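You operate a simulated robot arm through the tools that you are given. There is no shell and no other tool. Be economical: measure what you need, move in short steps, check, and stop when the job is done.

You run a simulated robot arm. Do the job below in one go: nothing can be reset, and whatever is moved stays where it is left.

JOB
Take the green block on the top of the grey stand and put it away on the stone top. Put two of the carbs from the top of the grey stand on the top of the grey bench. Take the small carton marked "belt clips" from the shelf under the belt board and put it on the small blue tray. Put the test gauge on the top of the beige table. Take the red block and put it on top of the yellow cassette. Open the top red drawer, take the carton labelled "nuts" from the stone top and put it in the inside of the top red drawer, then shut the drawer. Take the light blue socket and put it on the yellow notebook. Take the green probe and put it on top of the big gold socket. Put the grey cassette on the top of the grey stand. Pull the upper orange drawer open. Do these in any order. Set down upright: green block, carb, test gauge, red block, carton, green probe.

Only the result counts: the job must be done as asked and must still hold three seconds after the hand-in. Knocking over, shifting, dropping, spilling or breaking anything else fails it.

ROBOT AND FRAMES
A 7-joint arm with a vacuum gripper on a trunk, on a base that drives. Base frame: it is fixed to the floor where the robot stands at the start and does not move with it; the origin is under the middle of the robot, x ahead of it, y to its left, z up. Readings come in m, rad, newtons and seconds.
With the tool pointing down near the work surface it reaches from about 0.1 to 0.54 m from the robot's upright axis, wherever it stands. Its first joint turns from -1.204 to 3.002 rad. Places, roughly: battery carton, nut carton [-1.25, -2.75, 1]; big gold socket [0.5, 1.25, 1]; carb (6x5x6 cm) [0.7, -0.3, 0.8]; green block (4x5x6 cm) [0.5, 0.1, 0.8]; green probe [0.5, -1.75, 1]; grey cassette [0.25, 1.25, 0.75]; grey stand [0.6, -0.1, 0.7]; inside of the top red drawer [-0.7, -2.6, 0.7]; light blue socket [-1.75, -2.25, 1]; red block (4x5x6 cm) [-1.1, -2.6, 1]; small blue tray (12x12x2 cm) [-0.9, -2.7, 1]; small carton [0, 0.5, 0.5]; stone top [-1, -2.7, 1]; test gauge [-3.25, -3.75, 0.75]; top of the beige table [-3.3, 1.2, 0.8]; top of the grey bench [-1.5, 1.3, 0.8]; top red drawer [-0.7, -2.6, 0.7]; upper orange drawer [0.5, -2.2, 0.7]; yellow cassette [-0.5, -3, 1]; yellow notebook [-6, -0.5, 1]. Payload 1.06 kg.
Tool frame: the origin (TCP) lies in the middle of the cups' lips, and z points out of the cups. The gripper has 1 cup of 0.024 m across, covering 0.024 by 0.024 m (tool x, y); the bellows give 0.008 m. With the vacuum on, a cup seals on a smooth face that it is pressed against (1 to 4 N); it does not hold porous or soft things. The pull reaches 23 N.
Orientation is that of the tool frame in the base frame, as [roll, pitch, yaw] about the fixed x, y, z axes, in that order (R = Rz(yaw) Ry(pitch) Rx(roll)). With the cups facing straight down, the tool's x points along the base's -x, its y along +y and its z along -z.

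CONTROLS
- The arm moves only by the tool arm_command. Its argument "series" is a list of rows, each a list of 7 numbers: the vacuum: 1 switches it on, 0 off, then the shift along the tool's x, y, z in m, then the turn, a rotation vector about the tool's x, y, z in rad. In form: [[vac, x, y, z, rx, ry, rz], ...]. A call has 1 to 8 rows; each row is the pose to reach, as a shift and turn from the pose commanded when the call began, along the tool's axes at that moment. A row lasts 0.2 s, in which the tool goes at most 0.05 m and 0.15 rad; a call with a longer step from one row to the next is refused whole, and so is a gripper value outside its range. A pose out of reach is approached as far as the arm can. The call stops where the force on the tool passes 40 N (or 10 N more than at its start, if that is more) or the arm is blocked; 0.2 s more then pass. The pull builds up within a second once a cup has sealed. Time passes only in rows, and 0.2 s behind the last, so rows that repeat a pose give it time. The reply holds the time, the measured pose of the TCP, the force on the tool along the base axes and the pull of the vacuum, in the units named above and with some noise, with the torque about the TCP (base axes, N m) and any sound that the robot's microphone picked up.
- Cameras (640 x 400 px; columns grow to the right, rows downward): "scene" is now at [0.202, 0.0408, 1.1159]; the picture's right is [0.38, -0.93, 0.00], its down [-0.33, -0.13, -0.93] and it looks along [0.87, 0.35, -0.36] (base axes); focal length 214 px, centre (320, 200). "wrist" rides on the gripper at [0.078, 0.019, -0.096] in the tool frame; the picture's right is [-0.24, 0.97, 0.00], its down [-0.71, -0.17, -0.69] and it looks along [-0.67, -0.16, 0.73] (tool axes); focal length 243 px, centre (320, 200).
- capture(camera): a new picture of that camera. It takes no simulated time.
- raise_lower(by): slides the trunk up (or, below 0, down) by that many m; the arm and the scene camera ride with it, the base frame stays. It gives what a move gives, with no picture.
- steer(legs): drives the robot by 1 to 6 legs, each [ahead, left, turn to the left] in m, m and rad, along the robot's own axes; the way and the turn of a leg run together, so that a leg with both is an arc; at most 1.5 m and 3.142 rad a leg. The arm and the cameras ride along, it lands a little off, and it stops where it bumps. It gives what a move gives.
- turn_head(pan, tilt): turns the head with the scene camera to pan (to the left, within 1.396 rad either way) and tilt (down, from -0.506 to 1.204), counted from straight ahead of the robot. It gives what a move gives.
- point_at(camera, pixels): for up to 12 pixels [column, row] of the newest picture of that camera ("zoom" is the newest enlarged one), the place [x, y, z] in the base frame of the surface seen there, good to about 0.002 m, but the place of the scene camera against the robot may be out by one fixed shift of up to 0.012 m in any direction. It takes no simulated time.
- zoom(camera, box): a new picture of the part [left, top, right, bottom] of that camera's present view, enlarged. It takes no simulated time.
- job_done(): hands the job in; it is judged then, once.

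Keep the steps short. Do not move on a guess: measure, check each grasp and each placing, and mend mistakes. In all there are 371 turns and 312 pictures (those below and enlarged ones count). Leave the vacuum off and the arm clear of the work at the hand-in unless told otherwise, and finish with a single line.

The tools are called as a command line: name --pt "numbers of a row" for each row, then --argument value for the rest, lists and objects as JSON in quotes. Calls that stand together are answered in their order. arm_command: Moves the arm, as the interface text tells. Its arguments: {"type":"object","properties":{"series":{"type":"array"}},"required":["series"]} The other tools are called the same way: raise_lower (by) slides the trunk up or down; steer (legs) drives the base; turn_head (pan, tilt) turns the head that bears the scene camera; capture (camera) takes a picture; point_at (camera, pixels) gives the place of the surface under pixels of a picture; zoom (camera, box) takes an enlarged picture of a part of a camera's view; job_done () hands the job in.

At the start:

```text
time_s: 0.0
eef_pos: [0.3416, 0.0947, 1.066]
tool_rot: [3.14, -0.001, -3.141]
contact_force: [-0.2, 0.1, 0.2]
torque: [0.01, 0.02, 0.02]
pull: 0.1
trunk travel left (down, up): [-0.25, 0.242]
robot x, y, heading: [0.0014, -0.0007, -0.001]
head pan, tilt: [0.384, 0.365]
```

scene: 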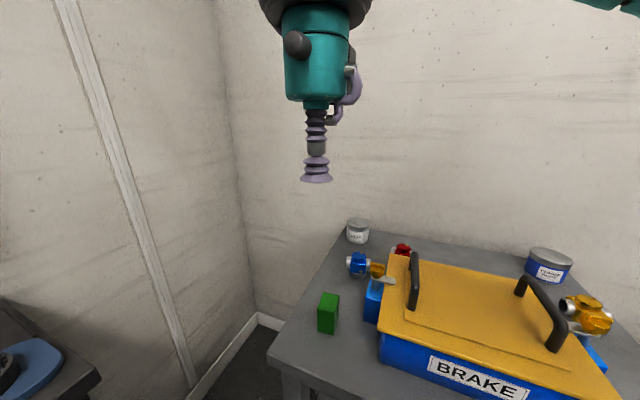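
wrist: 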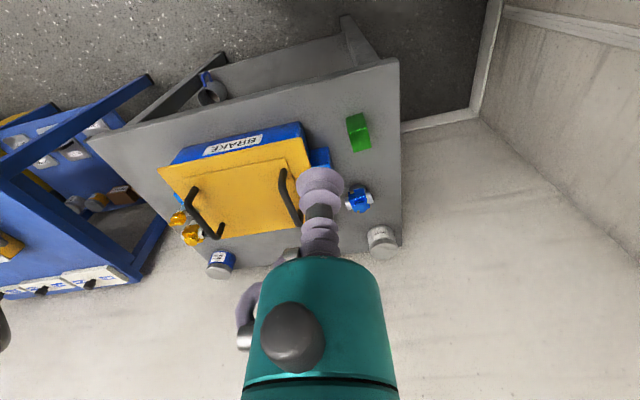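

I see the grey stand with the green block, a BRAKE box and some carbs. I'll look around by turning the head, starting with the stand.

turn_head --pan -0.3 --tilt 0.6

capture --camera "scene"

turn_head --pan 1.39 --tilt 0.5

capture --camera "scene"

turn_head --pan -1.39 --tilt 0.4

capture --camera "scene"

```text
time_s: 1.1
eef_pos: [0.3416, 0.0955, 1.0664]
tool_rot: [-3.141, 0.0, 3.14]
contact_force: [-0.1, 0.3, -0.3]
torque: [-0.03, 0.01, -0.03]
pull: 0.1
trunk travel left (down, up): [-0.25, 0.242]
robot x, y, heading: [-0.0015, 0.0003, 0.004]
head pan, tilt: [-0.3, 0.6]
```

```text
309 pictures are left
```

scene: 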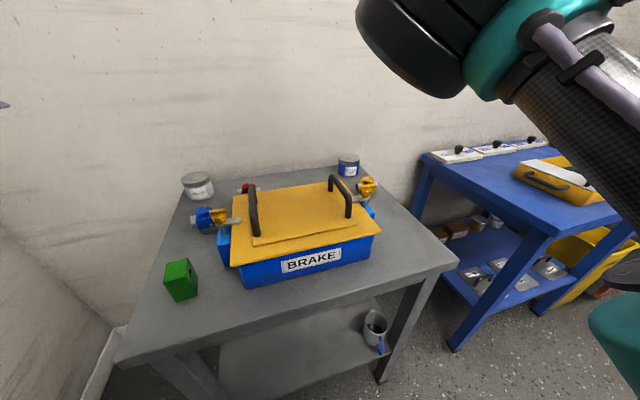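

```text
time_s: 2.8
eef_pos: [0.3424, 0.0952, 1.0658]
tool_rot: [-3.141, 0.001, -3.141]
contact_force: [0.4, -0.7, 0.5]
torque: [0.0, 0.02, 0.0]
pull: 0.0
trunk travel left (down, up): [-0.25, 0.242]
robot x, y, heading: [-0.0003, 0.004, -0.004]
head pan, tilt: [1.389, 0.499]
```

```text
308 pictures are left
```

scene: 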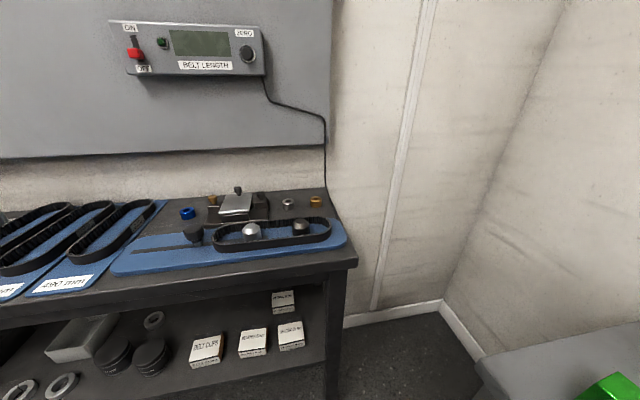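

```text
time_s: 5.2
eef_pos: [0.3431, 0.0962, 1.067]
tool_rot: [3.141, 0.001, -3.141]
contact_force: [-0.6, 0.0, -0.2]
torque: [-0.03, -0.02, 0.0]
pull: 0.1
trunk travel left (down, up): [-0.25, 0.242]
robot x, y, heading: [0.0017, 0.0026, -0.002]
head pan, tilt: [-1.389, 0.4]
```

```text
307 pictures are left
```

scene: 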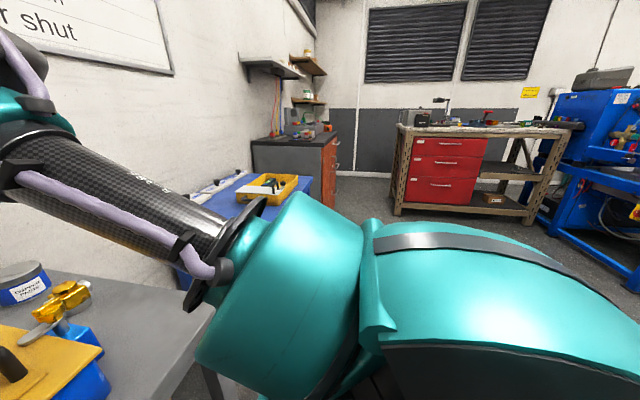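

I'll measure the belt bench on the left, with zooms on the shelf cartons and on the bench top.

turn_head --pan 1.39 --tilt 0.6

zoom --camera "scene" --box '[160, 220, 360, 345]'

zoom --camera "scene" --box '[160, 120, 360, 245]'

capture --camera "scene"

```text
time_s: 7.7
eef_pos: [0.3427, 0.0965, 1.0664]
tool_rot: [-3.142, -0.001, -3.141]
contact_force: [-0.3, 0.8, 0.1]
torque: [0.01, -0.03, 0.01]
pull: 0.1
trunk travel left (down, up): [-0.25, 0.242]
robot x, y, heading: [-0.0013, 0.0017, 0.003]
head pan, tilt: [1.389, 0.6]
```

```text
3.20 times, centred on (260, 282) of scene
```

zoom: 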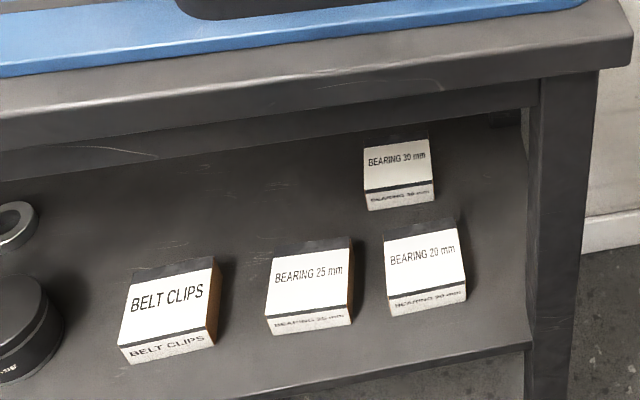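

```text
3.20 times, centred on (260, 182) of scene
```

zoom: 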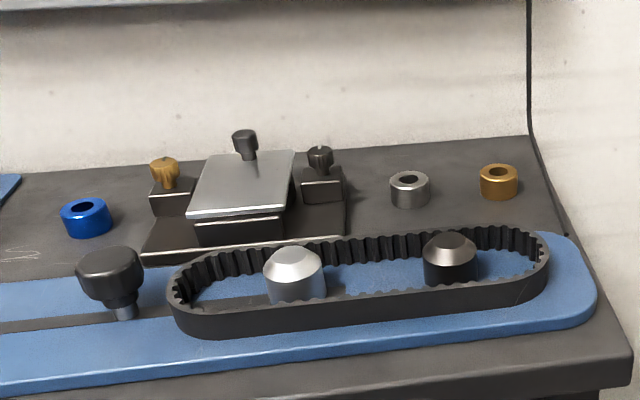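

```text
304 pictures are left
```

scene: 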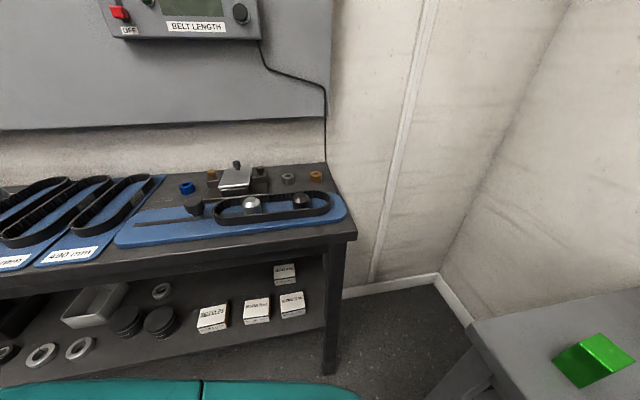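

point_at --camera "scene" --pixels '[[212, 313], [201, 332], [227, 326], [316, 174], [288, 180], [187, 187], [235, 178], [260, 186], [60, 170], [340, 238], [328, 362], [300, 345]]'

zoom --camera "scene" --box '[170, 150, 340, 256]'

zoom --camera "scene" --box '[0, 150, 200, 275]'

```text
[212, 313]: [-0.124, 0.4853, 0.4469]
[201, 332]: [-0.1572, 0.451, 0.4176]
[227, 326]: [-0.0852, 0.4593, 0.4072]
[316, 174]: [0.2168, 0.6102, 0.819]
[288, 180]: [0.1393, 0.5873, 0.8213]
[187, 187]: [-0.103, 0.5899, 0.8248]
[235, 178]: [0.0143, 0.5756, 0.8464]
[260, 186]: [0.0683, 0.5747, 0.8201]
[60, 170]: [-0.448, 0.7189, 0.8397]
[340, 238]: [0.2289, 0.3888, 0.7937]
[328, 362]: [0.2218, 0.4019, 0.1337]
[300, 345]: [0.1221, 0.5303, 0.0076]
```

```text
3.76 times, centred on (255, 203) of scene
```

zoom: 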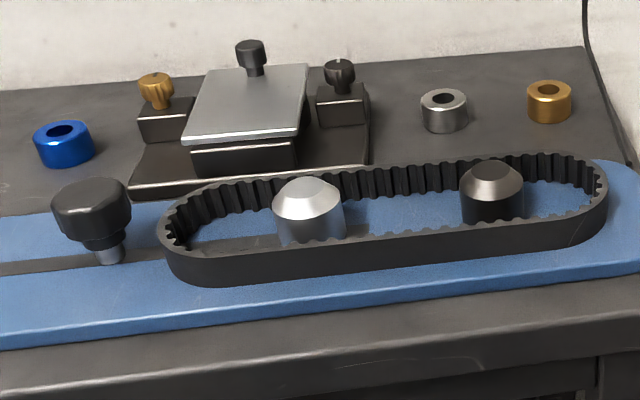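

```text
3.20 times, centred on (100, 212) of scene
```

zoom: 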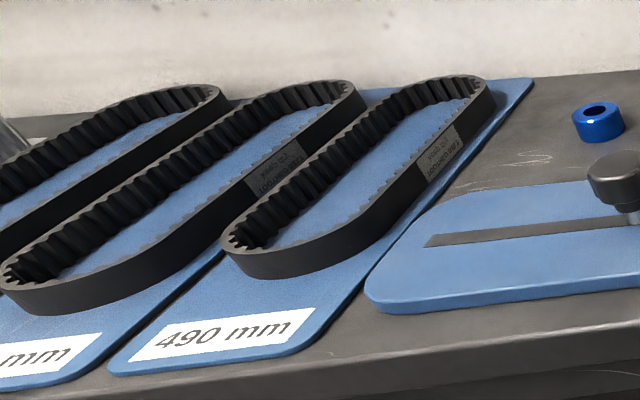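

I'll check where the walls are, then turn right to see the rest of the room.

point_at --camera "scene" --pixels '[[380, 150], [440, 260], [530, 100], [300, 100], [170, 130], [20, 110], [470, 330], [610, 300]]'

steer --legs '[[-0.15, -0.1, 0]]'

turn_head --pan -1.0 --tilt 0.3

capture --camera "scene"

steer --legs '[[0, 0, -1.57]]'

turn_head --pan 0.0 --tilt 0.3

capture --camera "scene"

turn_head --pan -1.3 --tilt 0.3

capture --camera "scene"

```text
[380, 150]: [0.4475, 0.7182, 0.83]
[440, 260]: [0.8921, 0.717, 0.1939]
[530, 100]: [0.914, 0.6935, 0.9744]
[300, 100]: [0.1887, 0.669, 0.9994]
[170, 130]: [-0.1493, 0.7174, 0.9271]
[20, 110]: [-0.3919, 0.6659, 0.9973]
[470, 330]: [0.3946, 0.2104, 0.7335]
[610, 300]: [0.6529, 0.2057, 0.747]
```

```text
time_s: 9.2
eef_pos: [0.1961, -0.005, 1.0658]
tool_rot: [3.141, 0.002, 3.14]
contact_force: [-1.0, -0.2, -0.2]
torque: [0.0, -0.01, -0.01]
pull: 0.0
trunk travel left (down, up): [-0.25, 0.242]
robot x, y, heading: [-0.1442, -0.0986, 0.003]
head pan, tilt: [1.389, 0.6]
```

```text
time_s: 11.4
eef_pos: [0.1971, -0.0053, 1.066]
tool_rot: [3.14, -0.002, -3.141]
contact_force: [0.1, -0.5, -0.3]
torque: [0.02, 0.02, 0.01]
pull: 0.2
trunk travel left (down, up): [-0.25, 0.242]
robot x, y, heading: [-0.1472, -0.1025, 0.004]
head pan, tilt: [-1.0, 0.3]
```

```text
301 pictures are left
```

scene: 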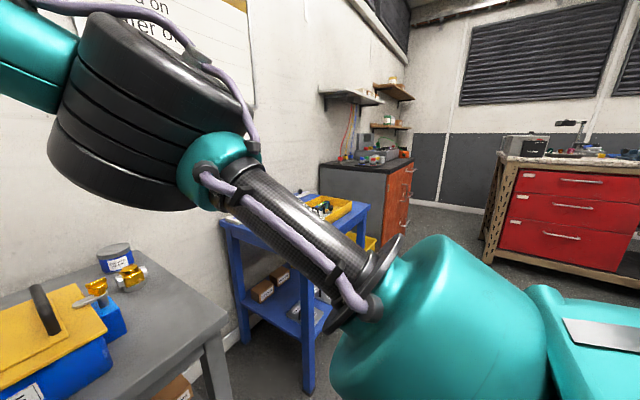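

```text
time_s: 15.7
eef_pos: [-0.0513, -0.4433, 1.0668]
tool_rot: [-3.141, 0.001, 1.567]
contact_force: [0.7, 0.0, 0.0]
torque: [0.01, 0.0, -0.01]
pull: 0.0
trunk travel left (down, up): [-0.25, 0.242]
robot x, y, heading: [-0.1488, -0.1014, -1.57]
head pan, tilt: [-1.0, 0.3]
```

```text
time_s: 16.9
eef_pos: [-0.0523, -0.4423, 1.0656]
tool_rot: [3.141, 0.0, 1.566]
contact_force: [1.1, 0.4, -0.3]
torque: [0.02, 0.01, 0.01]
pull: 0.0
trunk travel left (down, up): [-0.25, 0.242]
robot x, y, heading: [-0.1454, -0.1012, -1.572]
head pan, tilt: [0.0, 0.3]
```

```text
300 pictures are left
```

scene: 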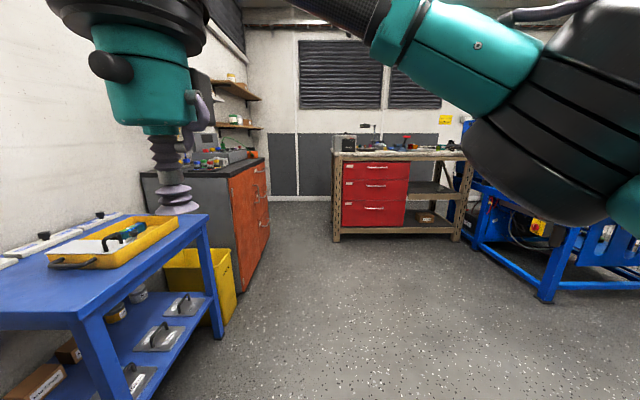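

```text
time_s: 18.4
eef_pos: [-0.0516, -0.4435, 1.0657]
tool_rot: [-3.14, 0.001, 1.567]
contact_force: [-0.2, 0.0, -0.2]
torque: [0.0, 0.0, 0.01]
pull: 0.0
trunk travel left (down, up): [-0.25, 0.242]
robot x, y, heading: [-0.1457, -0.1007, -1.576]
head pan, tilt: [-1.3, 0.3]
```

```text
299 pictures are left
```

scene: 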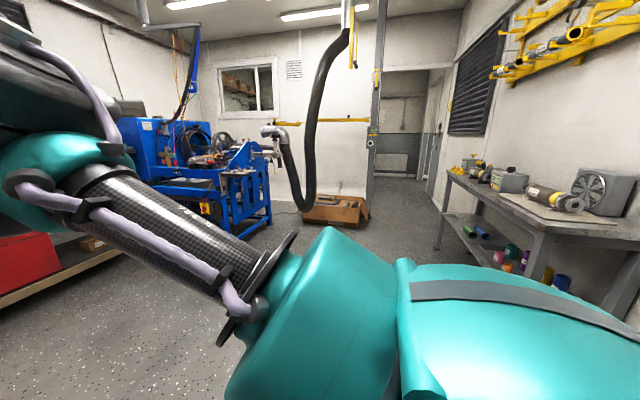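

I'll drive to the middle of the room and look toward the grey bench and the belt bench wall.

steer --legs '[[0.6, -1.1, 0], [0, 0, -2.6]]'

turn_head --pan 0.2 --tilt 0.25

capture --camera "scene"

turn_head --pan -1.1 --tilt 0.25

capture --camera "scene"

turn_head --pan 1.2 --tilt 0.25

capture --camera "scene"

```text
time_s: 34.5
eef_pos: [-1.5264, -0.4526, 1.0664]
tool_rot: [3.141, 0.0, -1.018]
contact_force: [-0.2, -0.5, 0.4]
torque: [-0.01, -0.02, -0.06]
pull: 0.0
trunk travel left (down, up): [-0.25, 0.242]
robot x, y, heading: [-1.263, -0.6918, 2.128]
head pan, tilt: [-1.3, 0.3]
```

```text
time_s: 36.1
eef_pos: [-1.5262, -0.4519, 1.0664]
tool_rot: [-3.141, 0.0, -1.019]
contact_force: [-0.3, -0.3, 0.4]
torque: [0.0, -0.03, 0.01]
pull: 0.1
trunk travel left (down, up): [-0.25, 0.242]
robot x, y, heading: [-1.2631, -0.694, 2.125]
head pan, tilt: [0.201, 0.25]
```

```text
298 pictures are left
```

scene: 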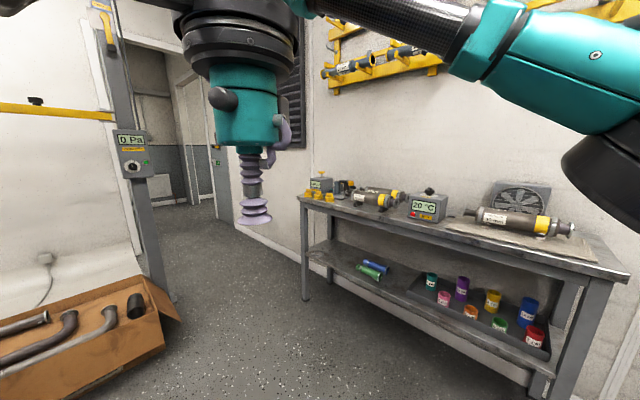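

```text
time_s: 37.6
eef_pos: [-1.5261, -0.4518, 1.0668]
tool_rot: [3.141, 0.001, -1.017]
contact_force: [0.0, 0.3, -0.3]
torque: [0.03, -0.01, -0.01]
pull: 0.1
trunk travel left (down, up): [-0.25, 0.242]
robot x, y, heading: [-1.2634, -0.6925, 2.123]
head pan, tilt: [-1.1, 0.25]
```

```text
297 pictures are left
```

scene: 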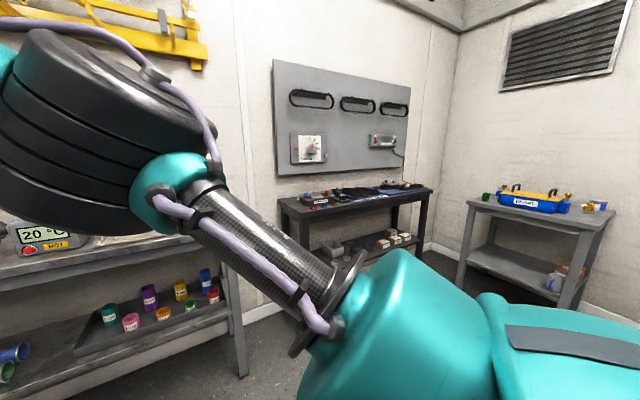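

```text
time_s: 39.7
eef_pos: [-1.5271, -0.4515, 1.0664]
tool_rot: [-3.141, 0.002, -1.018]
contact_force: [0.9, -0.7, 0.2]
torque: [0.01, 0.03, 0.02]
pull: 0.1
trunk travel left (down, up): [-0.25, 0.242]
robot x, y, heading: [-1.2632, -0.6937, 2.127]
head pan, tilt: [1.201, 0.25]
```

```text
296 pictures are left
```

scene: 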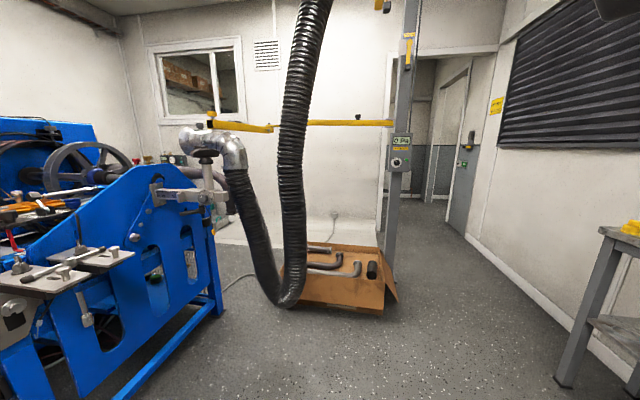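

point_at --camera "scene" --pixels '[[610, 235], [565, 130], [460, 150], [350, 285], [420, 150], [340, 180], [100, 300], [200, 80], [565, 300]]'

turn_head --pan -0.3 --tilt 0.3

capture --camera "scene"

point_at --camera "scene" --pixels '[[320, 230], [400, 230], [200, 200], [250, 180], [330, 150], [600, 300]]'

```text
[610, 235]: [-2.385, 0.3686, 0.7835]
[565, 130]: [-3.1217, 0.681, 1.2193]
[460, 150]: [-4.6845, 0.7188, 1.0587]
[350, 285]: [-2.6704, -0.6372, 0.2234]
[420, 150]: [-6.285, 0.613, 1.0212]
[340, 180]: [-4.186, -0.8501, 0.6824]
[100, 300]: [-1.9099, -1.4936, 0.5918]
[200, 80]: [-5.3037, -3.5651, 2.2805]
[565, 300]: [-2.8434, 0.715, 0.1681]
```

```text
time_s: 41.3
eef_pos: [-1.526, -0.4526, 1.0669]
tool_rot: [3.141, -0.001, -1.019]
contact_force: [0.3, 0.4, 0.4]
torque: [0.01, 0.01, 0.02]
pull: 0.0
trunk travel left (down, up): [-0.25, 0.242]
robot x, y, heading: [-1.2648, -0.6977, 2.121]
head pan, tilt: [-0.3, 0.3]
```

```text
295 pictures are left
```

scene: 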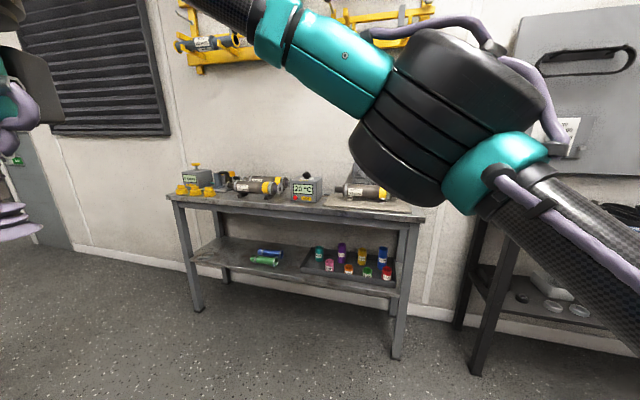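

```text
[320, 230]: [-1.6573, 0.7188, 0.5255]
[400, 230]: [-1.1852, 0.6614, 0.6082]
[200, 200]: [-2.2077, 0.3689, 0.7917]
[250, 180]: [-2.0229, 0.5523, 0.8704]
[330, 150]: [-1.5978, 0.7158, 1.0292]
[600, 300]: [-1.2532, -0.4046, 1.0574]
```

The wall runs at y≈0.72, so the grey bench, big gold socket and beige table are probably in a room behind it. I'll check the passage to the doorway.

turn_head --pan 0.9 --tilt 0.3

capture --camera "scene"

point_at --camera "scene" --pixels '[[291, 270], [300, 300], [270, 260], [300, 170], [330, 200], [350, 180], [380, 190], [305, 215], [330, 150], [310, 110], [340, 80], [400, 215]]'

```text
time_s: 42.7
eef_pos: [-1.5269, -0.4513, 1.0656]
tool_rot: [3.141, -0.001, -1.018]
contact_force: [0.2, -0.5, 0.3]
torque: [0.03, -0.01, -0.03]
pull: 0.1
trunk travel left (down, up): [-0.25, 0.242]
robot x, y, heading: [-1.2632, -0.6911, 2.12]
head pan, tilt: [0.901, 0.3]
```

```text
294 pictures are left
```

scene: 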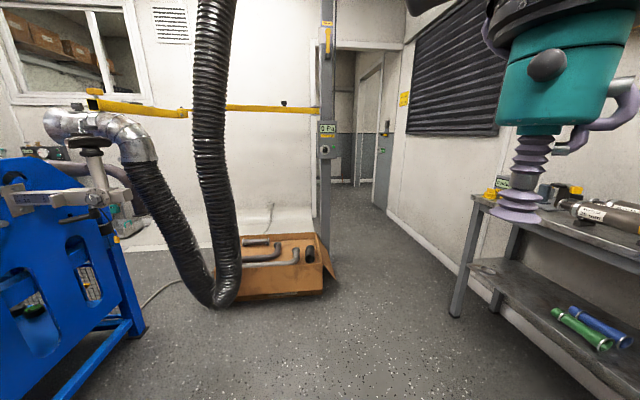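

```text
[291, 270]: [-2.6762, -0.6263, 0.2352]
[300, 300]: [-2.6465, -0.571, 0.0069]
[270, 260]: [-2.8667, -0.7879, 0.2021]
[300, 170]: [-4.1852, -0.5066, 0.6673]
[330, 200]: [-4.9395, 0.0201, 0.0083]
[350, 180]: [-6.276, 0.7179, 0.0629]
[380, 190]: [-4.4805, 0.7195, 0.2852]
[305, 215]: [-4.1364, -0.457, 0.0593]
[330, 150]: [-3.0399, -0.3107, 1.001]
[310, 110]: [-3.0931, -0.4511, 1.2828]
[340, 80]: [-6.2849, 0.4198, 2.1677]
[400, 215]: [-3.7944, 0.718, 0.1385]
```

The passage between the column at (-3.04,-0.31) and the wall at y=0.72 is clear. I'll drive through and look into the far room.

steer --legs '[[0, 0, 1.02], [1.04, -0.54, 0], [0.7, -0.33, 0], [0.7, 0, 0]]'

turn_head --pan 0.0 --tilt 0.2

capture --camera "scene"

turn_head --pan -0.7 --tilt 0.2

capture --camera "scene"

```text
time_s: 58.5
eef_pos: [-4.0436, 0.0809, 1.0665]
tool_rot: [3.141, -0.001, -0.006]
contact_force: [0.0, -0.5, 0.3]
torque: [0.0, -0.02, 0.02]
pull: 0.0
trunk travel left (down, up): [-0.25, 0.242]
robot x, y, heading: [-3.7047, 0.1742, 3.132]
head pan, tilt: [0.901, 0.3]
```

```text
time_s: 59.7
eef_pos: [-4.044, 0.0786, 1.0652]
tool_rot: [3.141, 0.0, -0.007]
contact_force: [0.4, 0.5, 0.2]
torque: [0.02, 0.02, 0.0]
pull: 0.1
trunk travel left (down, up): [-0.25, 0.242]
robot x, y, heading: [-3.7025, 0.1712, 3.132]
head pan, tilt: [0.0, 0.201]
```

```text
293 pictures are left
```

scene: 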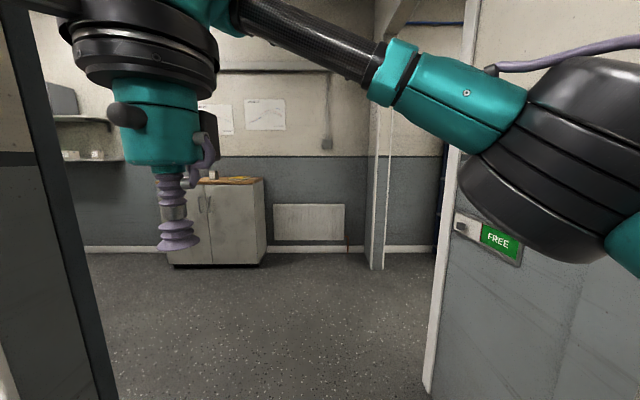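

```text
time_s: 60.7
eef_pos: [-4.0434, 0.0779, 1.0666]
tool_rot: [-3.14, 0.001, -0.007]
contact_force: [-0.4, -0.8, -0.2]
torque: [-0.01, 0.0, 0.0]
pull: 0.0
trunk travel left (down, up): [-0.25, 0.242]
robot x, y, heading: [-3.702, 0.1735, 3.138]
head pan, tilt: [-0.7, 0.201]
```

```text
292 pictures are left
```

scene: 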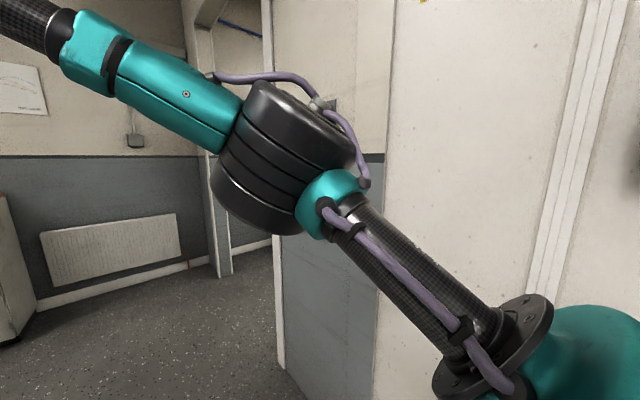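

The next room is ahead, with an opening on the right at x≈-5.4. I'll drive in and look right.

steer --legs '[[1.4, 0.0, 0]]'

turn_head --pan -1.2 --tilt 0.2

capture --camera "scene"

turn_head --pan 0.6 --tilt 0.3

capture --camera "scene"

```text
time_s: 67.8
eef_pos: [-5.4712, 0.0798, 1.0667]
tool_rot: [-3.141, 0.001, 0.001]
contact_force: [0.1, -0.8, -0.4]
torque: [0.0, -0.02, 0.03]
pull: 0.0
trunk travel left (down, up): [-0.25, 0.242]
robot x, y, heading: [-5.1264, 0.1805, -3.139]
head pan, tilt: [-0.7, 0.201]
```

```text
time_s: 68.8
eef_pos: [-5.4705, 0.0793, 1.0661]
tool_rot: [3.141, -0.001, 0.004]
contact_force: [-1.1, -0.3, 0.6]
torque: [-0.02, 0.05, -0.02]
pull: 0.1
trunk travel left (down, up): [-0.25, 0.242]
robot x, y, heading: [-5.1281, 0.1772, -3.14]
head pan, tilt: [-1.201, 0.201]
```

```text
291 pictures are left
```

scene: 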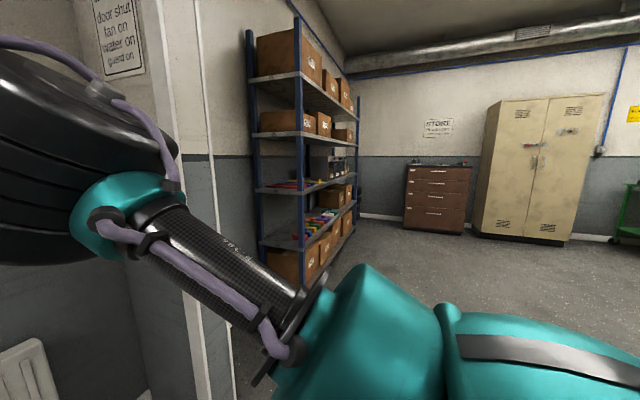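

```text
time_s: 70.6
eef_pos: [-5.4693, 0.0783, 1.0663]
tool_rot: [-3.141, 0.0, 0.002]
contact_force: [-0.2, 0.3, -0.3]
torque: [0.03, 0.02, -0.03]
pull: 0.1
trunk travel left (down, up): [-0.25, 0.242]
robot x, y, heading: [-5.1279, 0.1773, -3.133]
head pan, tilt: [0.6, 0.3]
```

```text
290 pictures are left
```

scene: 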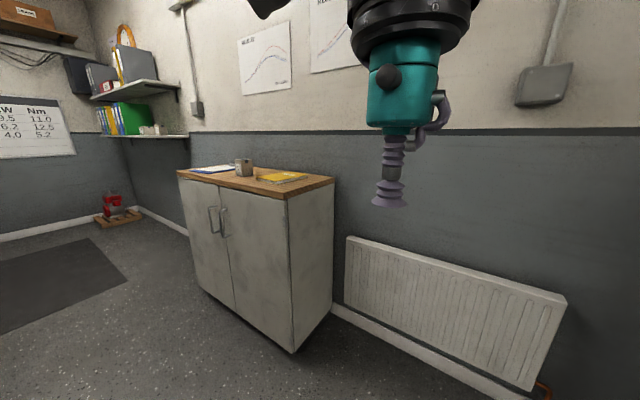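

The yellow notebook is on the cabinet and the store opening is to the right. I'll turn to face +y and measure.

steer --legs '[[0, 0, -1.57]]'

turn_head --pan 0.0 --tilt 0.35

capture --camera "scene"

point_at --camera "scene" --pixels '[[250, 300], [330, 300], [400, 300], [450, 250], [500, 250], [300, 220], [200, 250], [150, 250], [480, 200], [100, 200]]'

```text
time_s: 74.8
eef_pos: [-5.2305, 0.5156, 1.0663]
tool_rot: [-3.141, 0.0, -1.549]
contact_force: [-0.3, -0.1, 0.0]
torque: [0.0, 0.0, 0.0]
pull: 0.0
trunk travel left (down, up): [-0.25, 0.242]
robot x, y, heading: [-5.1258, 0.1773, 1.592]
head pan, tilt: [0.6, 0.3]
```

```text
time_s: 75.8
eef_pos: [-5.2313, 0.5149, 1.0667]
tool_rot: [3.14, 0.0, -1.547]
contact_force: [0.1, -1.2, -0.7]
torque: [0.0, -0.01, -0.01]
pull: 0.1
trunk travel left (down, up): [-0.25, 0.242]
robot x, y, heading: [-5.1297, 0.1742, 1.596]
head pan, tilt: [0.0, 0.351]
```

```text
289 pictures are left
```

scene: 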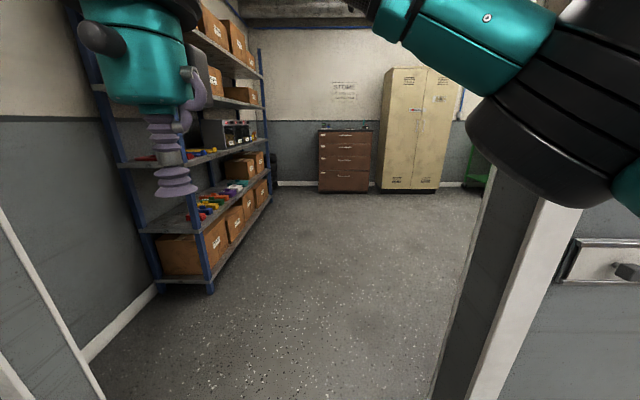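

```text
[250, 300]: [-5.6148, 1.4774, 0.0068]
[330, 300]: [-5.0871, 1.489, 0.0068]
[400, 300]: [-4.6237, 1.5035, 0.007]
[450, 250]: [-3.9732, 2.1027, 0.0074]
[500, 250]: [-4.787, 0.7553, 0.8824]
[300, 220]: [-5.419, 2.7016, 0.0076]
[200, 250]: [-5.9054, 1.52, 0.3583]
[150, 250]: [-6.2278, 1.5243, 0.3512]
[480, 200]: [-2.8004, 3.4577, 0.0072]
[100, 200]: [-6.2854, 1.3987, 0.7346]
```

Now I'll drive into the store room to about (-5.1, 1.6) and look right.

steer --legs '[[1.45, 0.0, 0], [0, 0, -1.0]]'

turn_head --pan -0.6 --tilt 0.2

capture --camera "scene"

```text
time_s: 85.4
eef_pos: [-4.9512, 1.8672, 1.0664]
tool_rot: [-3.14, 0.001, -2.533]
contact_force: [0.5, 0.5, 1.1]
torque: [-0.01, -0.04, -0.01]
pull: 0.1
trunk travel left (down, up): [-0.25, 0.242]
robot x, y, heading: [-5.1797, 1.5945, 0.606]
head pan, tilt: [0.0, 0.351]
```

```text
time_s: 86.4
eef_pos: [-4.9511, 1.8683, 1.066]
tool_rot: [3.14, 0.001, -2.532]
contact_force: [0.5, -0.2, 0.0]
torque: [-0.01, 0.04, -0.02]
pull: 0.0
trunk travel left (down, up): [-0.25, 0.242]
robot x, y, heading: [-5.1747, 1.5914, 0.613]
head pan, tilt: [-0.6, 0.201]
```

```text
288 pictures are left
```

scene: 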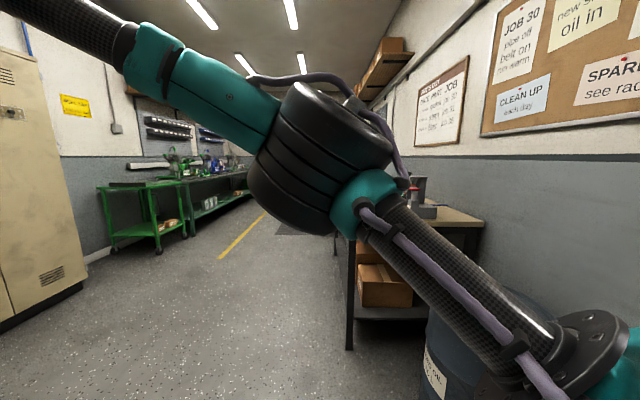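

The second room lies beyond. I'll turn to face +x and measure the aisle.

steer --legs '[[0.25, 0.35, -0.61]]'

turn_head --pan 0.0 --tilt 0.2

capture --camera "scene"

turn_head --pan -0.5 --tilt 0.3

capture --camera "scene"

```text
time_s: 90.0
eef_pos: [-4.6957, 2.0879, 1.0655]
tool_rot: [-3.141, 0.001, 3.127]
contact_force: [0.2, 0.0, -0.3]
torque: [-0.04, 0.0, 0.0]
pull: 0.1
trunk travel left (down, up): [-0.25, 0.242]
robot x, y, heading: [-5.0401, 1.9982, -0.015]
head pan, tilt: [-0.6, 0.201]
```

```text
time_s: 91.0
eef_pos: [-4.6961, 2.0863, 1.0662]
tool_rot: [-3.141, 0.001, 3.128]
contact_force: [0.4, 0.8, 0.2]
torque: [-0.02, -0.03, 0.02]
pull: 0.0
trunk travel left (down, up): [-0.25, 0.242]
robot x, y, heading: [-5.0438, 1.9993, -0.011]
head pan, tilt: [0.0, 0.201]
```

```text
287 pictures are left
```

scene: 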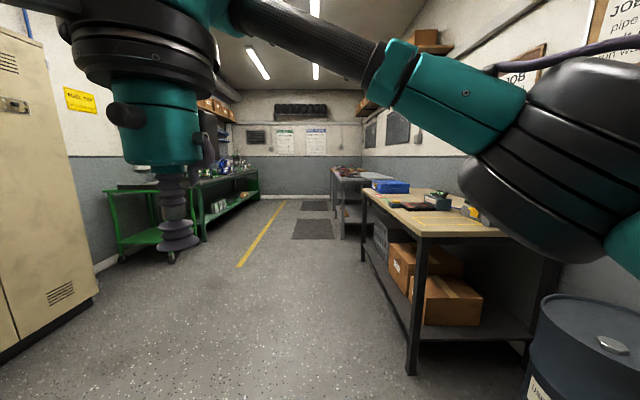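

```text
time_s: 91.9
eef_pos: [-4.6971, 2.0882, 1.0657]
tool_rot: [-3.141, 0.0, 3.127]
contact_force: [-0.2, -0.3, -0.6]
torque: [0.0, 0.02, -0.03]
pull: 0.0
trunk travel left (down, up): [-0.25, 0.242]
robot x, y, heading: [-5.038, 1.9951, -0.011]
head pan, tilt: [-0.499, 0.3]
```

```text
286 pictures are left
```

scene: 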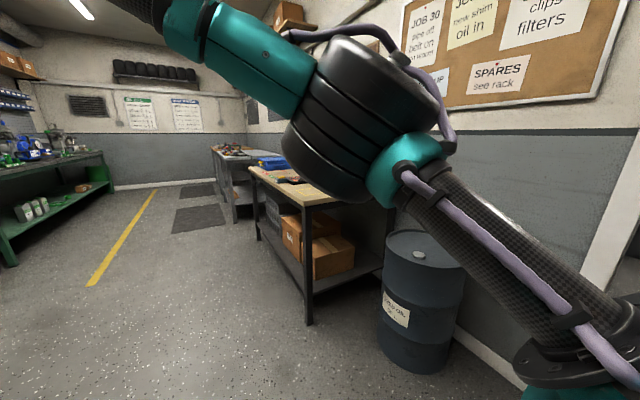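

The aisle along y≈2.0 is clear. I'll drive east past the beige table and look right at the tables.

steer --legs '[[1.5, 0.05, 0.01]]'

turn_head --pan -1.39 --tilt 0.45

capture --camera "scene"

steer --legs '[[1.5, 0.0, 0.0]]'

capture --camera "scene"

turn_head --pan -0.2 --tilt 0.45

capture --camera "scene"

```text
refused: leg 1 is longer than a leg can be; nothing moved
```

```text
time_s: 93.1
eef_pos: [-4.6958, 2.0864, 1.0652]
tool_rot: [3.14, 0.0, 3.128]
contact_force: [0.9, -0.2, -0.2]
torque: [-0.01, 0.0, 0.0]
pull: 0.0
trunk travel left (down, up): [-0.25, 0.242]
robot x, y, heading: [-5.0415, 1.9954, -0.01]
head pan, tilt: [-1.389, 0.45]
```

```text
285 pictures are left
```

scene: 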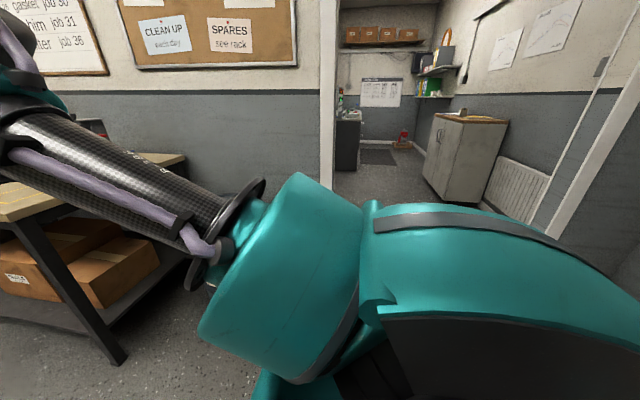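

```text
time_s: 100.5
eef_pos: [-3.2051, 2.0786, 1.0663]
tool_rot: [3.142, 0.0, 3.138]
contact_force: [0.4, -0.2, -0.1]
torque: [-0.04, -0.02, 0.03]
pull: 0.0
trunk travel left (down, up): [-0.25, 0.242]
robot x, y, heading: [-3.5484, 1.9819, -0.001]
head pan, tilt: [-1.389, 0.45]
```

```text
284 pictures are left
```

scene: 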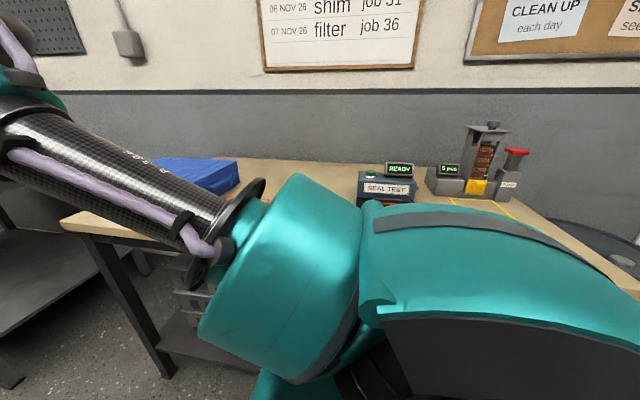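

```text
time_s: 101.9
eef_pos: [-3.2061, 2.078, 1.0653]
tool_rot: [3.141, 0.001, 3.138]
contact_force: [-0.4, -0.4, 0.4]
torque: [0.01, 0.02, 0.01]
pull: 0.0
trunk travel left (down, up): [-0.25, 0.242]
robot x, y, heading: [-3.5483, 1.9815, -0.0]
head pan, tilt: [-0.201, 0.45]
```

```text
283 pictures are left
```

scene: 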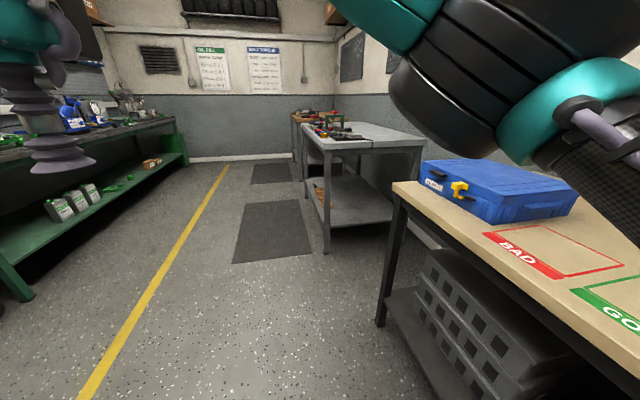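

I'll continue east past the grey bench to the far bench.

steer --legs '[[1.48, 0.1, 0]]'

turn_head --pan -0.7 --tilt 0.5

capture --camera "scene"

steer --legs '[[1.48, 0.0, 0]]'

turn_head --pan -0.5 --tilt 0.5

capture --camera "scene"

```text
time_s: 109.4
eef_pos: [-1.6945, 2.1892, 1.0666]
tool_rot: [3.141, 0.0, -3.131]
contact_force: [0.8, -0.1, -0.3]
torque: [-0.01, -0.03, 0.02]
pull: 0.1
trunk travel left (down, up): [-0.25, 0.242]
robot x, y, heading: [-2.0385, 2.0858, 0.01]
head pan, tilt: [-0.201, 0.45]
```

```text
time_s: 110.3
eef_pos: [-1.6954, 2.188, 1.0658]
tool_rot: [3.141, 0.0, -3.132]
contact_force: [-0.3, 0.6, -0.7]
torque: [0.02, -0.02, 0.0]
pull: 0.1
trunk travel left (down, up): [-0.25, 0.242]
robot x, y, heading: [-2.0376, 2.089, 0.008]
head pan, tilt: [-0.7, 0.499]
```

```text
282 pictures are left
```

scene: 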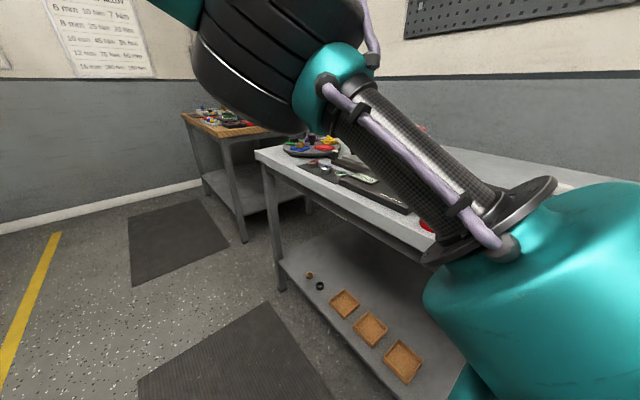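

```text
time_s: 117.7
eef_pos: [-0.2132, 2.2475, 1.0661]
tool_rot: [3.141, -0.001, -3.092]
contact_force: [0.2, -0.1, 0.2]
torque: [0.03, 0.03, 0.02]
pull: 0.0
trunk travel left (down, up): [-0.25, 0.242]
robot x, y, heading: [-0.5499, 2.136, 0.054]
head pan, tilt: [-0.7, 0.499]
```

```text
time_s: 118.5
eef_pos: [-0.2138, 2.2459, 1.0665]
tool_rot: [3.141, 0.0, -3.094]
contact_force: [0.3, 0.5, -0.4]
torque: [0.01, 0.0, 0.03]
pull: 0.1
trunk travel left (down, up): [-0.25, 0.242]
robot x, y, heading: [-0.5498, 2.131, 0.047]
head pan, tilt: [-0.499, 0.499]
```

```text
281 pictures are left
```

scene: 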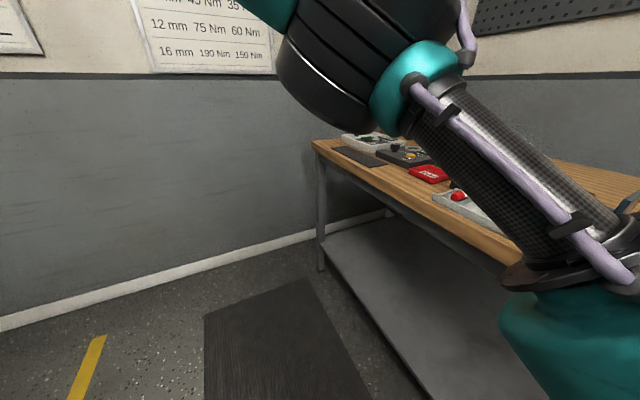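

I'll move level with the wooden bench and turn to face it.

steer --legs '[[0.8, -0.0, 0], [0, 0, -1.6]]'

turn_head --pan 0.0 --tilt 0.55

capture --camera "scene"

```text
time_s: 126.6
eef_pos: [0.3467, 1.8369, 1.067]
tool_rot: [3.141, 0.001, 1.605]
contact_force: [-0.3, 0.8, 0.4]
torque: [0.03, -0.01, 0.0]
pull: 0.2
trunk travel left (down, up): [-0.25, 0.242]
robot x, y, heading: [0.2396, 2.179, -1.538]
head pan, tilt: [-0.499, 0.499]
```

```text
time_s: 127.5
eef_pos: [0.3473, 1.8377, 1.0661]
tool_rot: [-3.141, 0.001, 1.604]
contact_force: [1.0, 0.2, 0.7]
torque: [-0.04, 0.03, -0.05]
pull: 0.0
trunk travel left (down, up): [-0.25, 0.242]
robot x, y, heading: [0.2401, 2.1782, -1.532]
head pan, tilt: [0.0, 0.55]
```

```text
280 pictures are left
```

scene: 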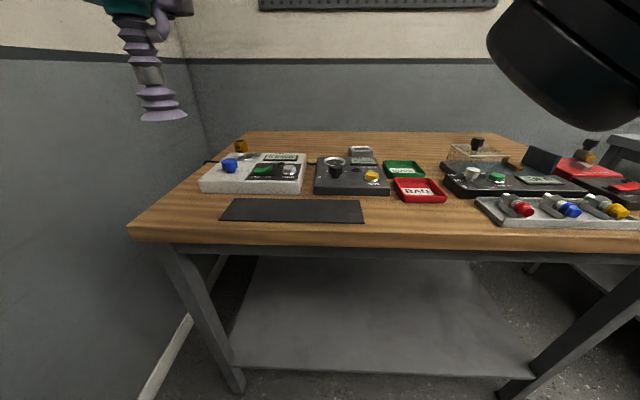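

zoom --camera "scene" --box '[190, 120, 390, 245]'

zoom --camera "scene" --box '[420, 120, 640, 257]'

point_at --camera "scene" --pixels '[[240, 142], [250, 180], [360, 152], [340, 180], [472, 185], [550, 220], [420, 195], [290, 212], [200, 240], [400, 170]]'

```text
3.20 times, centred on (290, 182) of scene
```

zoom: 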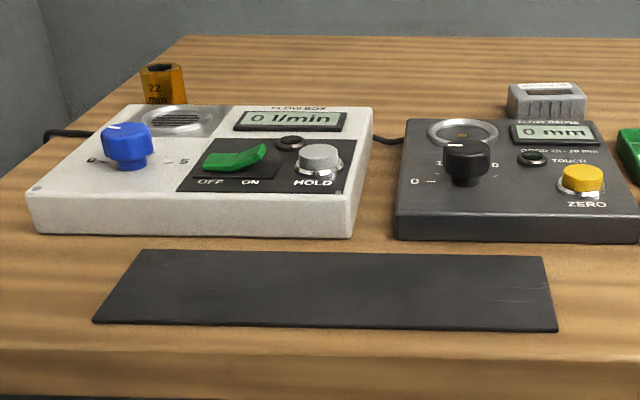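

```text
2.91 times, centred on (530, 188) of scene
```

zoom: 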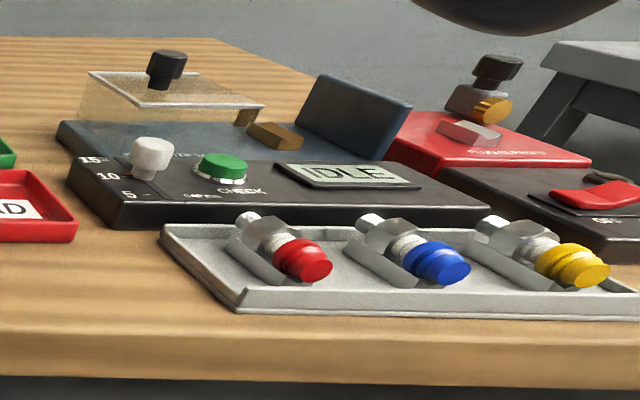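

```text
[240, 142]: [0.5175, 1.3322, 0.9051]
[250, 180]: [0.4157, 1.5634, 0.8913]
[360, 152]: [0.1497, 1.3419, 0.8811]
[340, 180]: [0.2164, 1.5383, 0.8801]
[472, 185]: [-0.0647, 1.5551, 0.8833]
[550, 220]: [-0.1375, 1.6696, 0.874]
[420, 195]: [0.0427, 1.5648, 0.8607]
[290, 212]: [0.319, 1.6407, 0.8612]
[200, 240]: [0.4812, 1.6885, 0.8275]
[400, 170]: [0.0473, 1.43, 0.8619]
```

zoom --camera "scene" --box '[320, 135, 400, 185]'

zoom --camera "scene" --box '[220, 130, 270, 161]'

turn_head --pan -0.7 --tilt 0.5

capture --camera "scene"

```text
8.00 times, centred on (360, 160) of scene
```

zoom: 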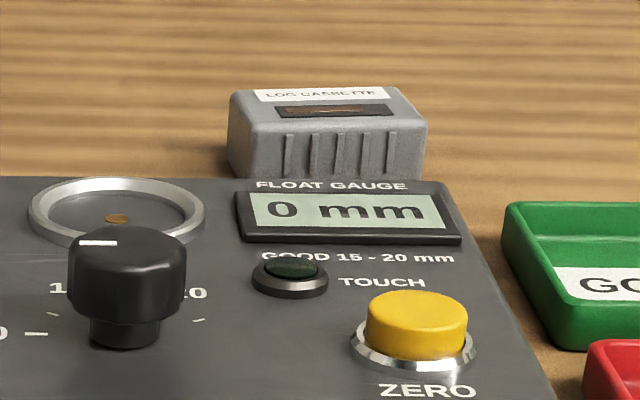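

```text
12.80 times, centred on (245, 146) of scene
```

zoom: 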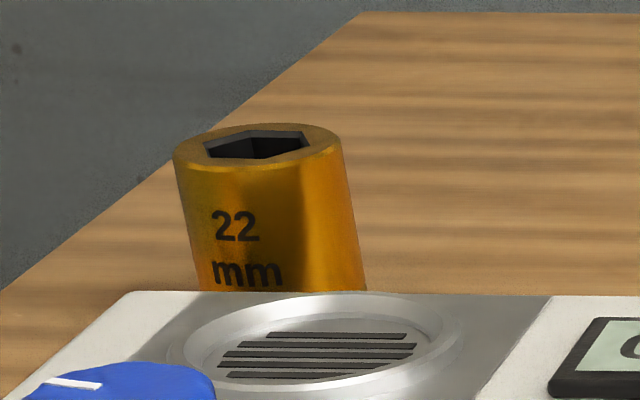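

```text
time_s: 128.6
eef_pos: [0.3484, 1.8386, 1.0666]
tool_rot: [-3.141, 0.002, 1.606]
contact_force: [-1.4, 0.2, 0.1]
torque: [-0.02, 0.01, 0.02]
pull: 0.1
trunk travel left (down, up): [-0.25, 0.242]
robot x, y, heading: [0.237, 2.1801, -1.536]
head pan, tilt: [-0.7, 0.499]
```

```text
275 pictures are left
```

scene: 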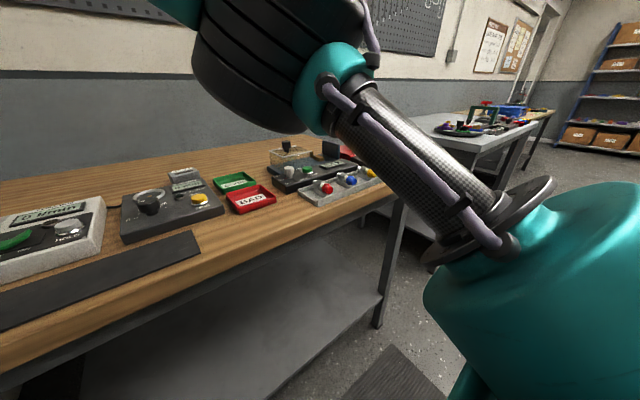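

The grey "LOG CASSETTE" is at (0.15,1.34,0.88) and the 22 mm gold socket at (0.517,1.33,0.905). I'll look down to see how much room the base has before driving closer.

turn_head --pan 0.0 --tilt 1.2

capture --camera "scene"

point_at --camera "scene" --pixels '[[320, 330], [320, 370], [320, 300], [200, 330], [200, 150], [320, 150], [400, 250]]'

```text
time_s: 129.6
eef_pos: [0.3472, 1.8381, 1.0662]
tool_rot: [-3.141, -0.001, 1.605]
contact_force: [0.1, -0.6, 0.0]
torque: [0.01, 0.0, 0.01]
pull: 0.0
trunk travel left (down, up): [-0.25, 0.242]
robot x, y, heading: [0.2405, 2.1734, -1.538]
head pan, tilt: [0.0, 1.201]
```

```text
274 pictures are left
```

scene: 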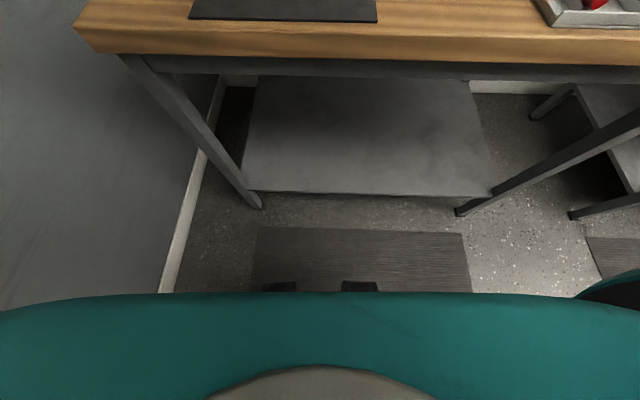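

```text
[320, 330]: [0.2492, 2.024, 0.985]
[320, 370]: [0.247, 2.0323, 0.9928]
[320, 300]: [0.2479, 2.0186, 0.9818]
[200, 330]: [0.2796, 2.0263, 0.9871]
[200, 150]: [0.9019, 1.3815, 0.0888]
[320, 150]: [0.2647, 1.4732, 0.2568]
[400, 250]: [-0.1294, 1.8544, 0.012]
```

The trunk front is about 0.16 m ahead of the axis and the bench front is at y≈1.70. I'll close in to y≈1.90 in line with the cassette.

steer --legs '[[0.27, -0.08, -0.033]]'

capture --camera "scene"

capture --camera "wrist"

```text
time_s: 131.6
eef_pos: [0.2643, 1.5636, 1.0658]
tool_rot: [-3.141, 0.001, 1.575]
contact_force: [0.3, -0.6, 0.5]
torque: [-0.02, 0.01, 0.0]
pull: 0.0
trunk travel left (down, up): [-0.25, 0.242]
robot x, y, heading: [0.1666, 1.9059, -1.561]
head pan, tilt: [0.0, 1.201]
```

```text
273 pictures are left
```

scene: 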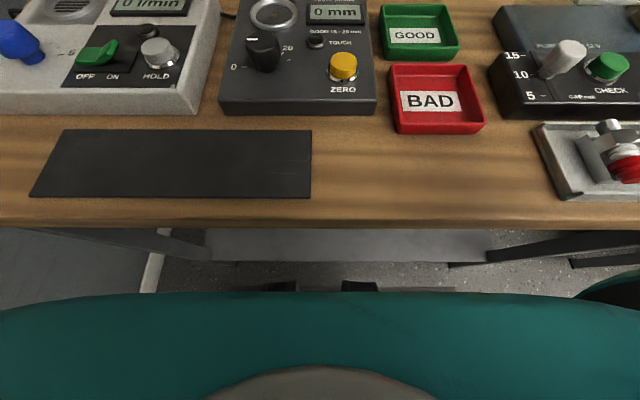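

```text
272 pictures are left
```

wrist: 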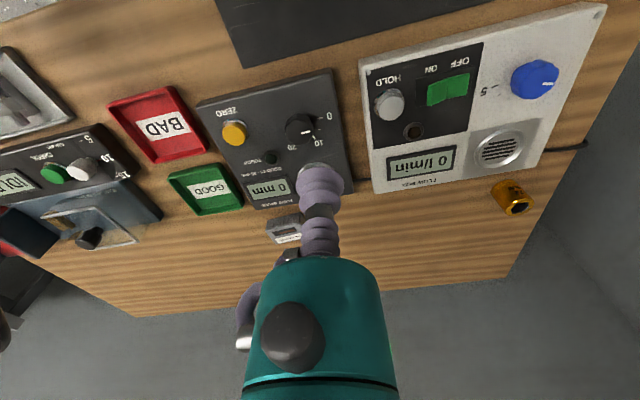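

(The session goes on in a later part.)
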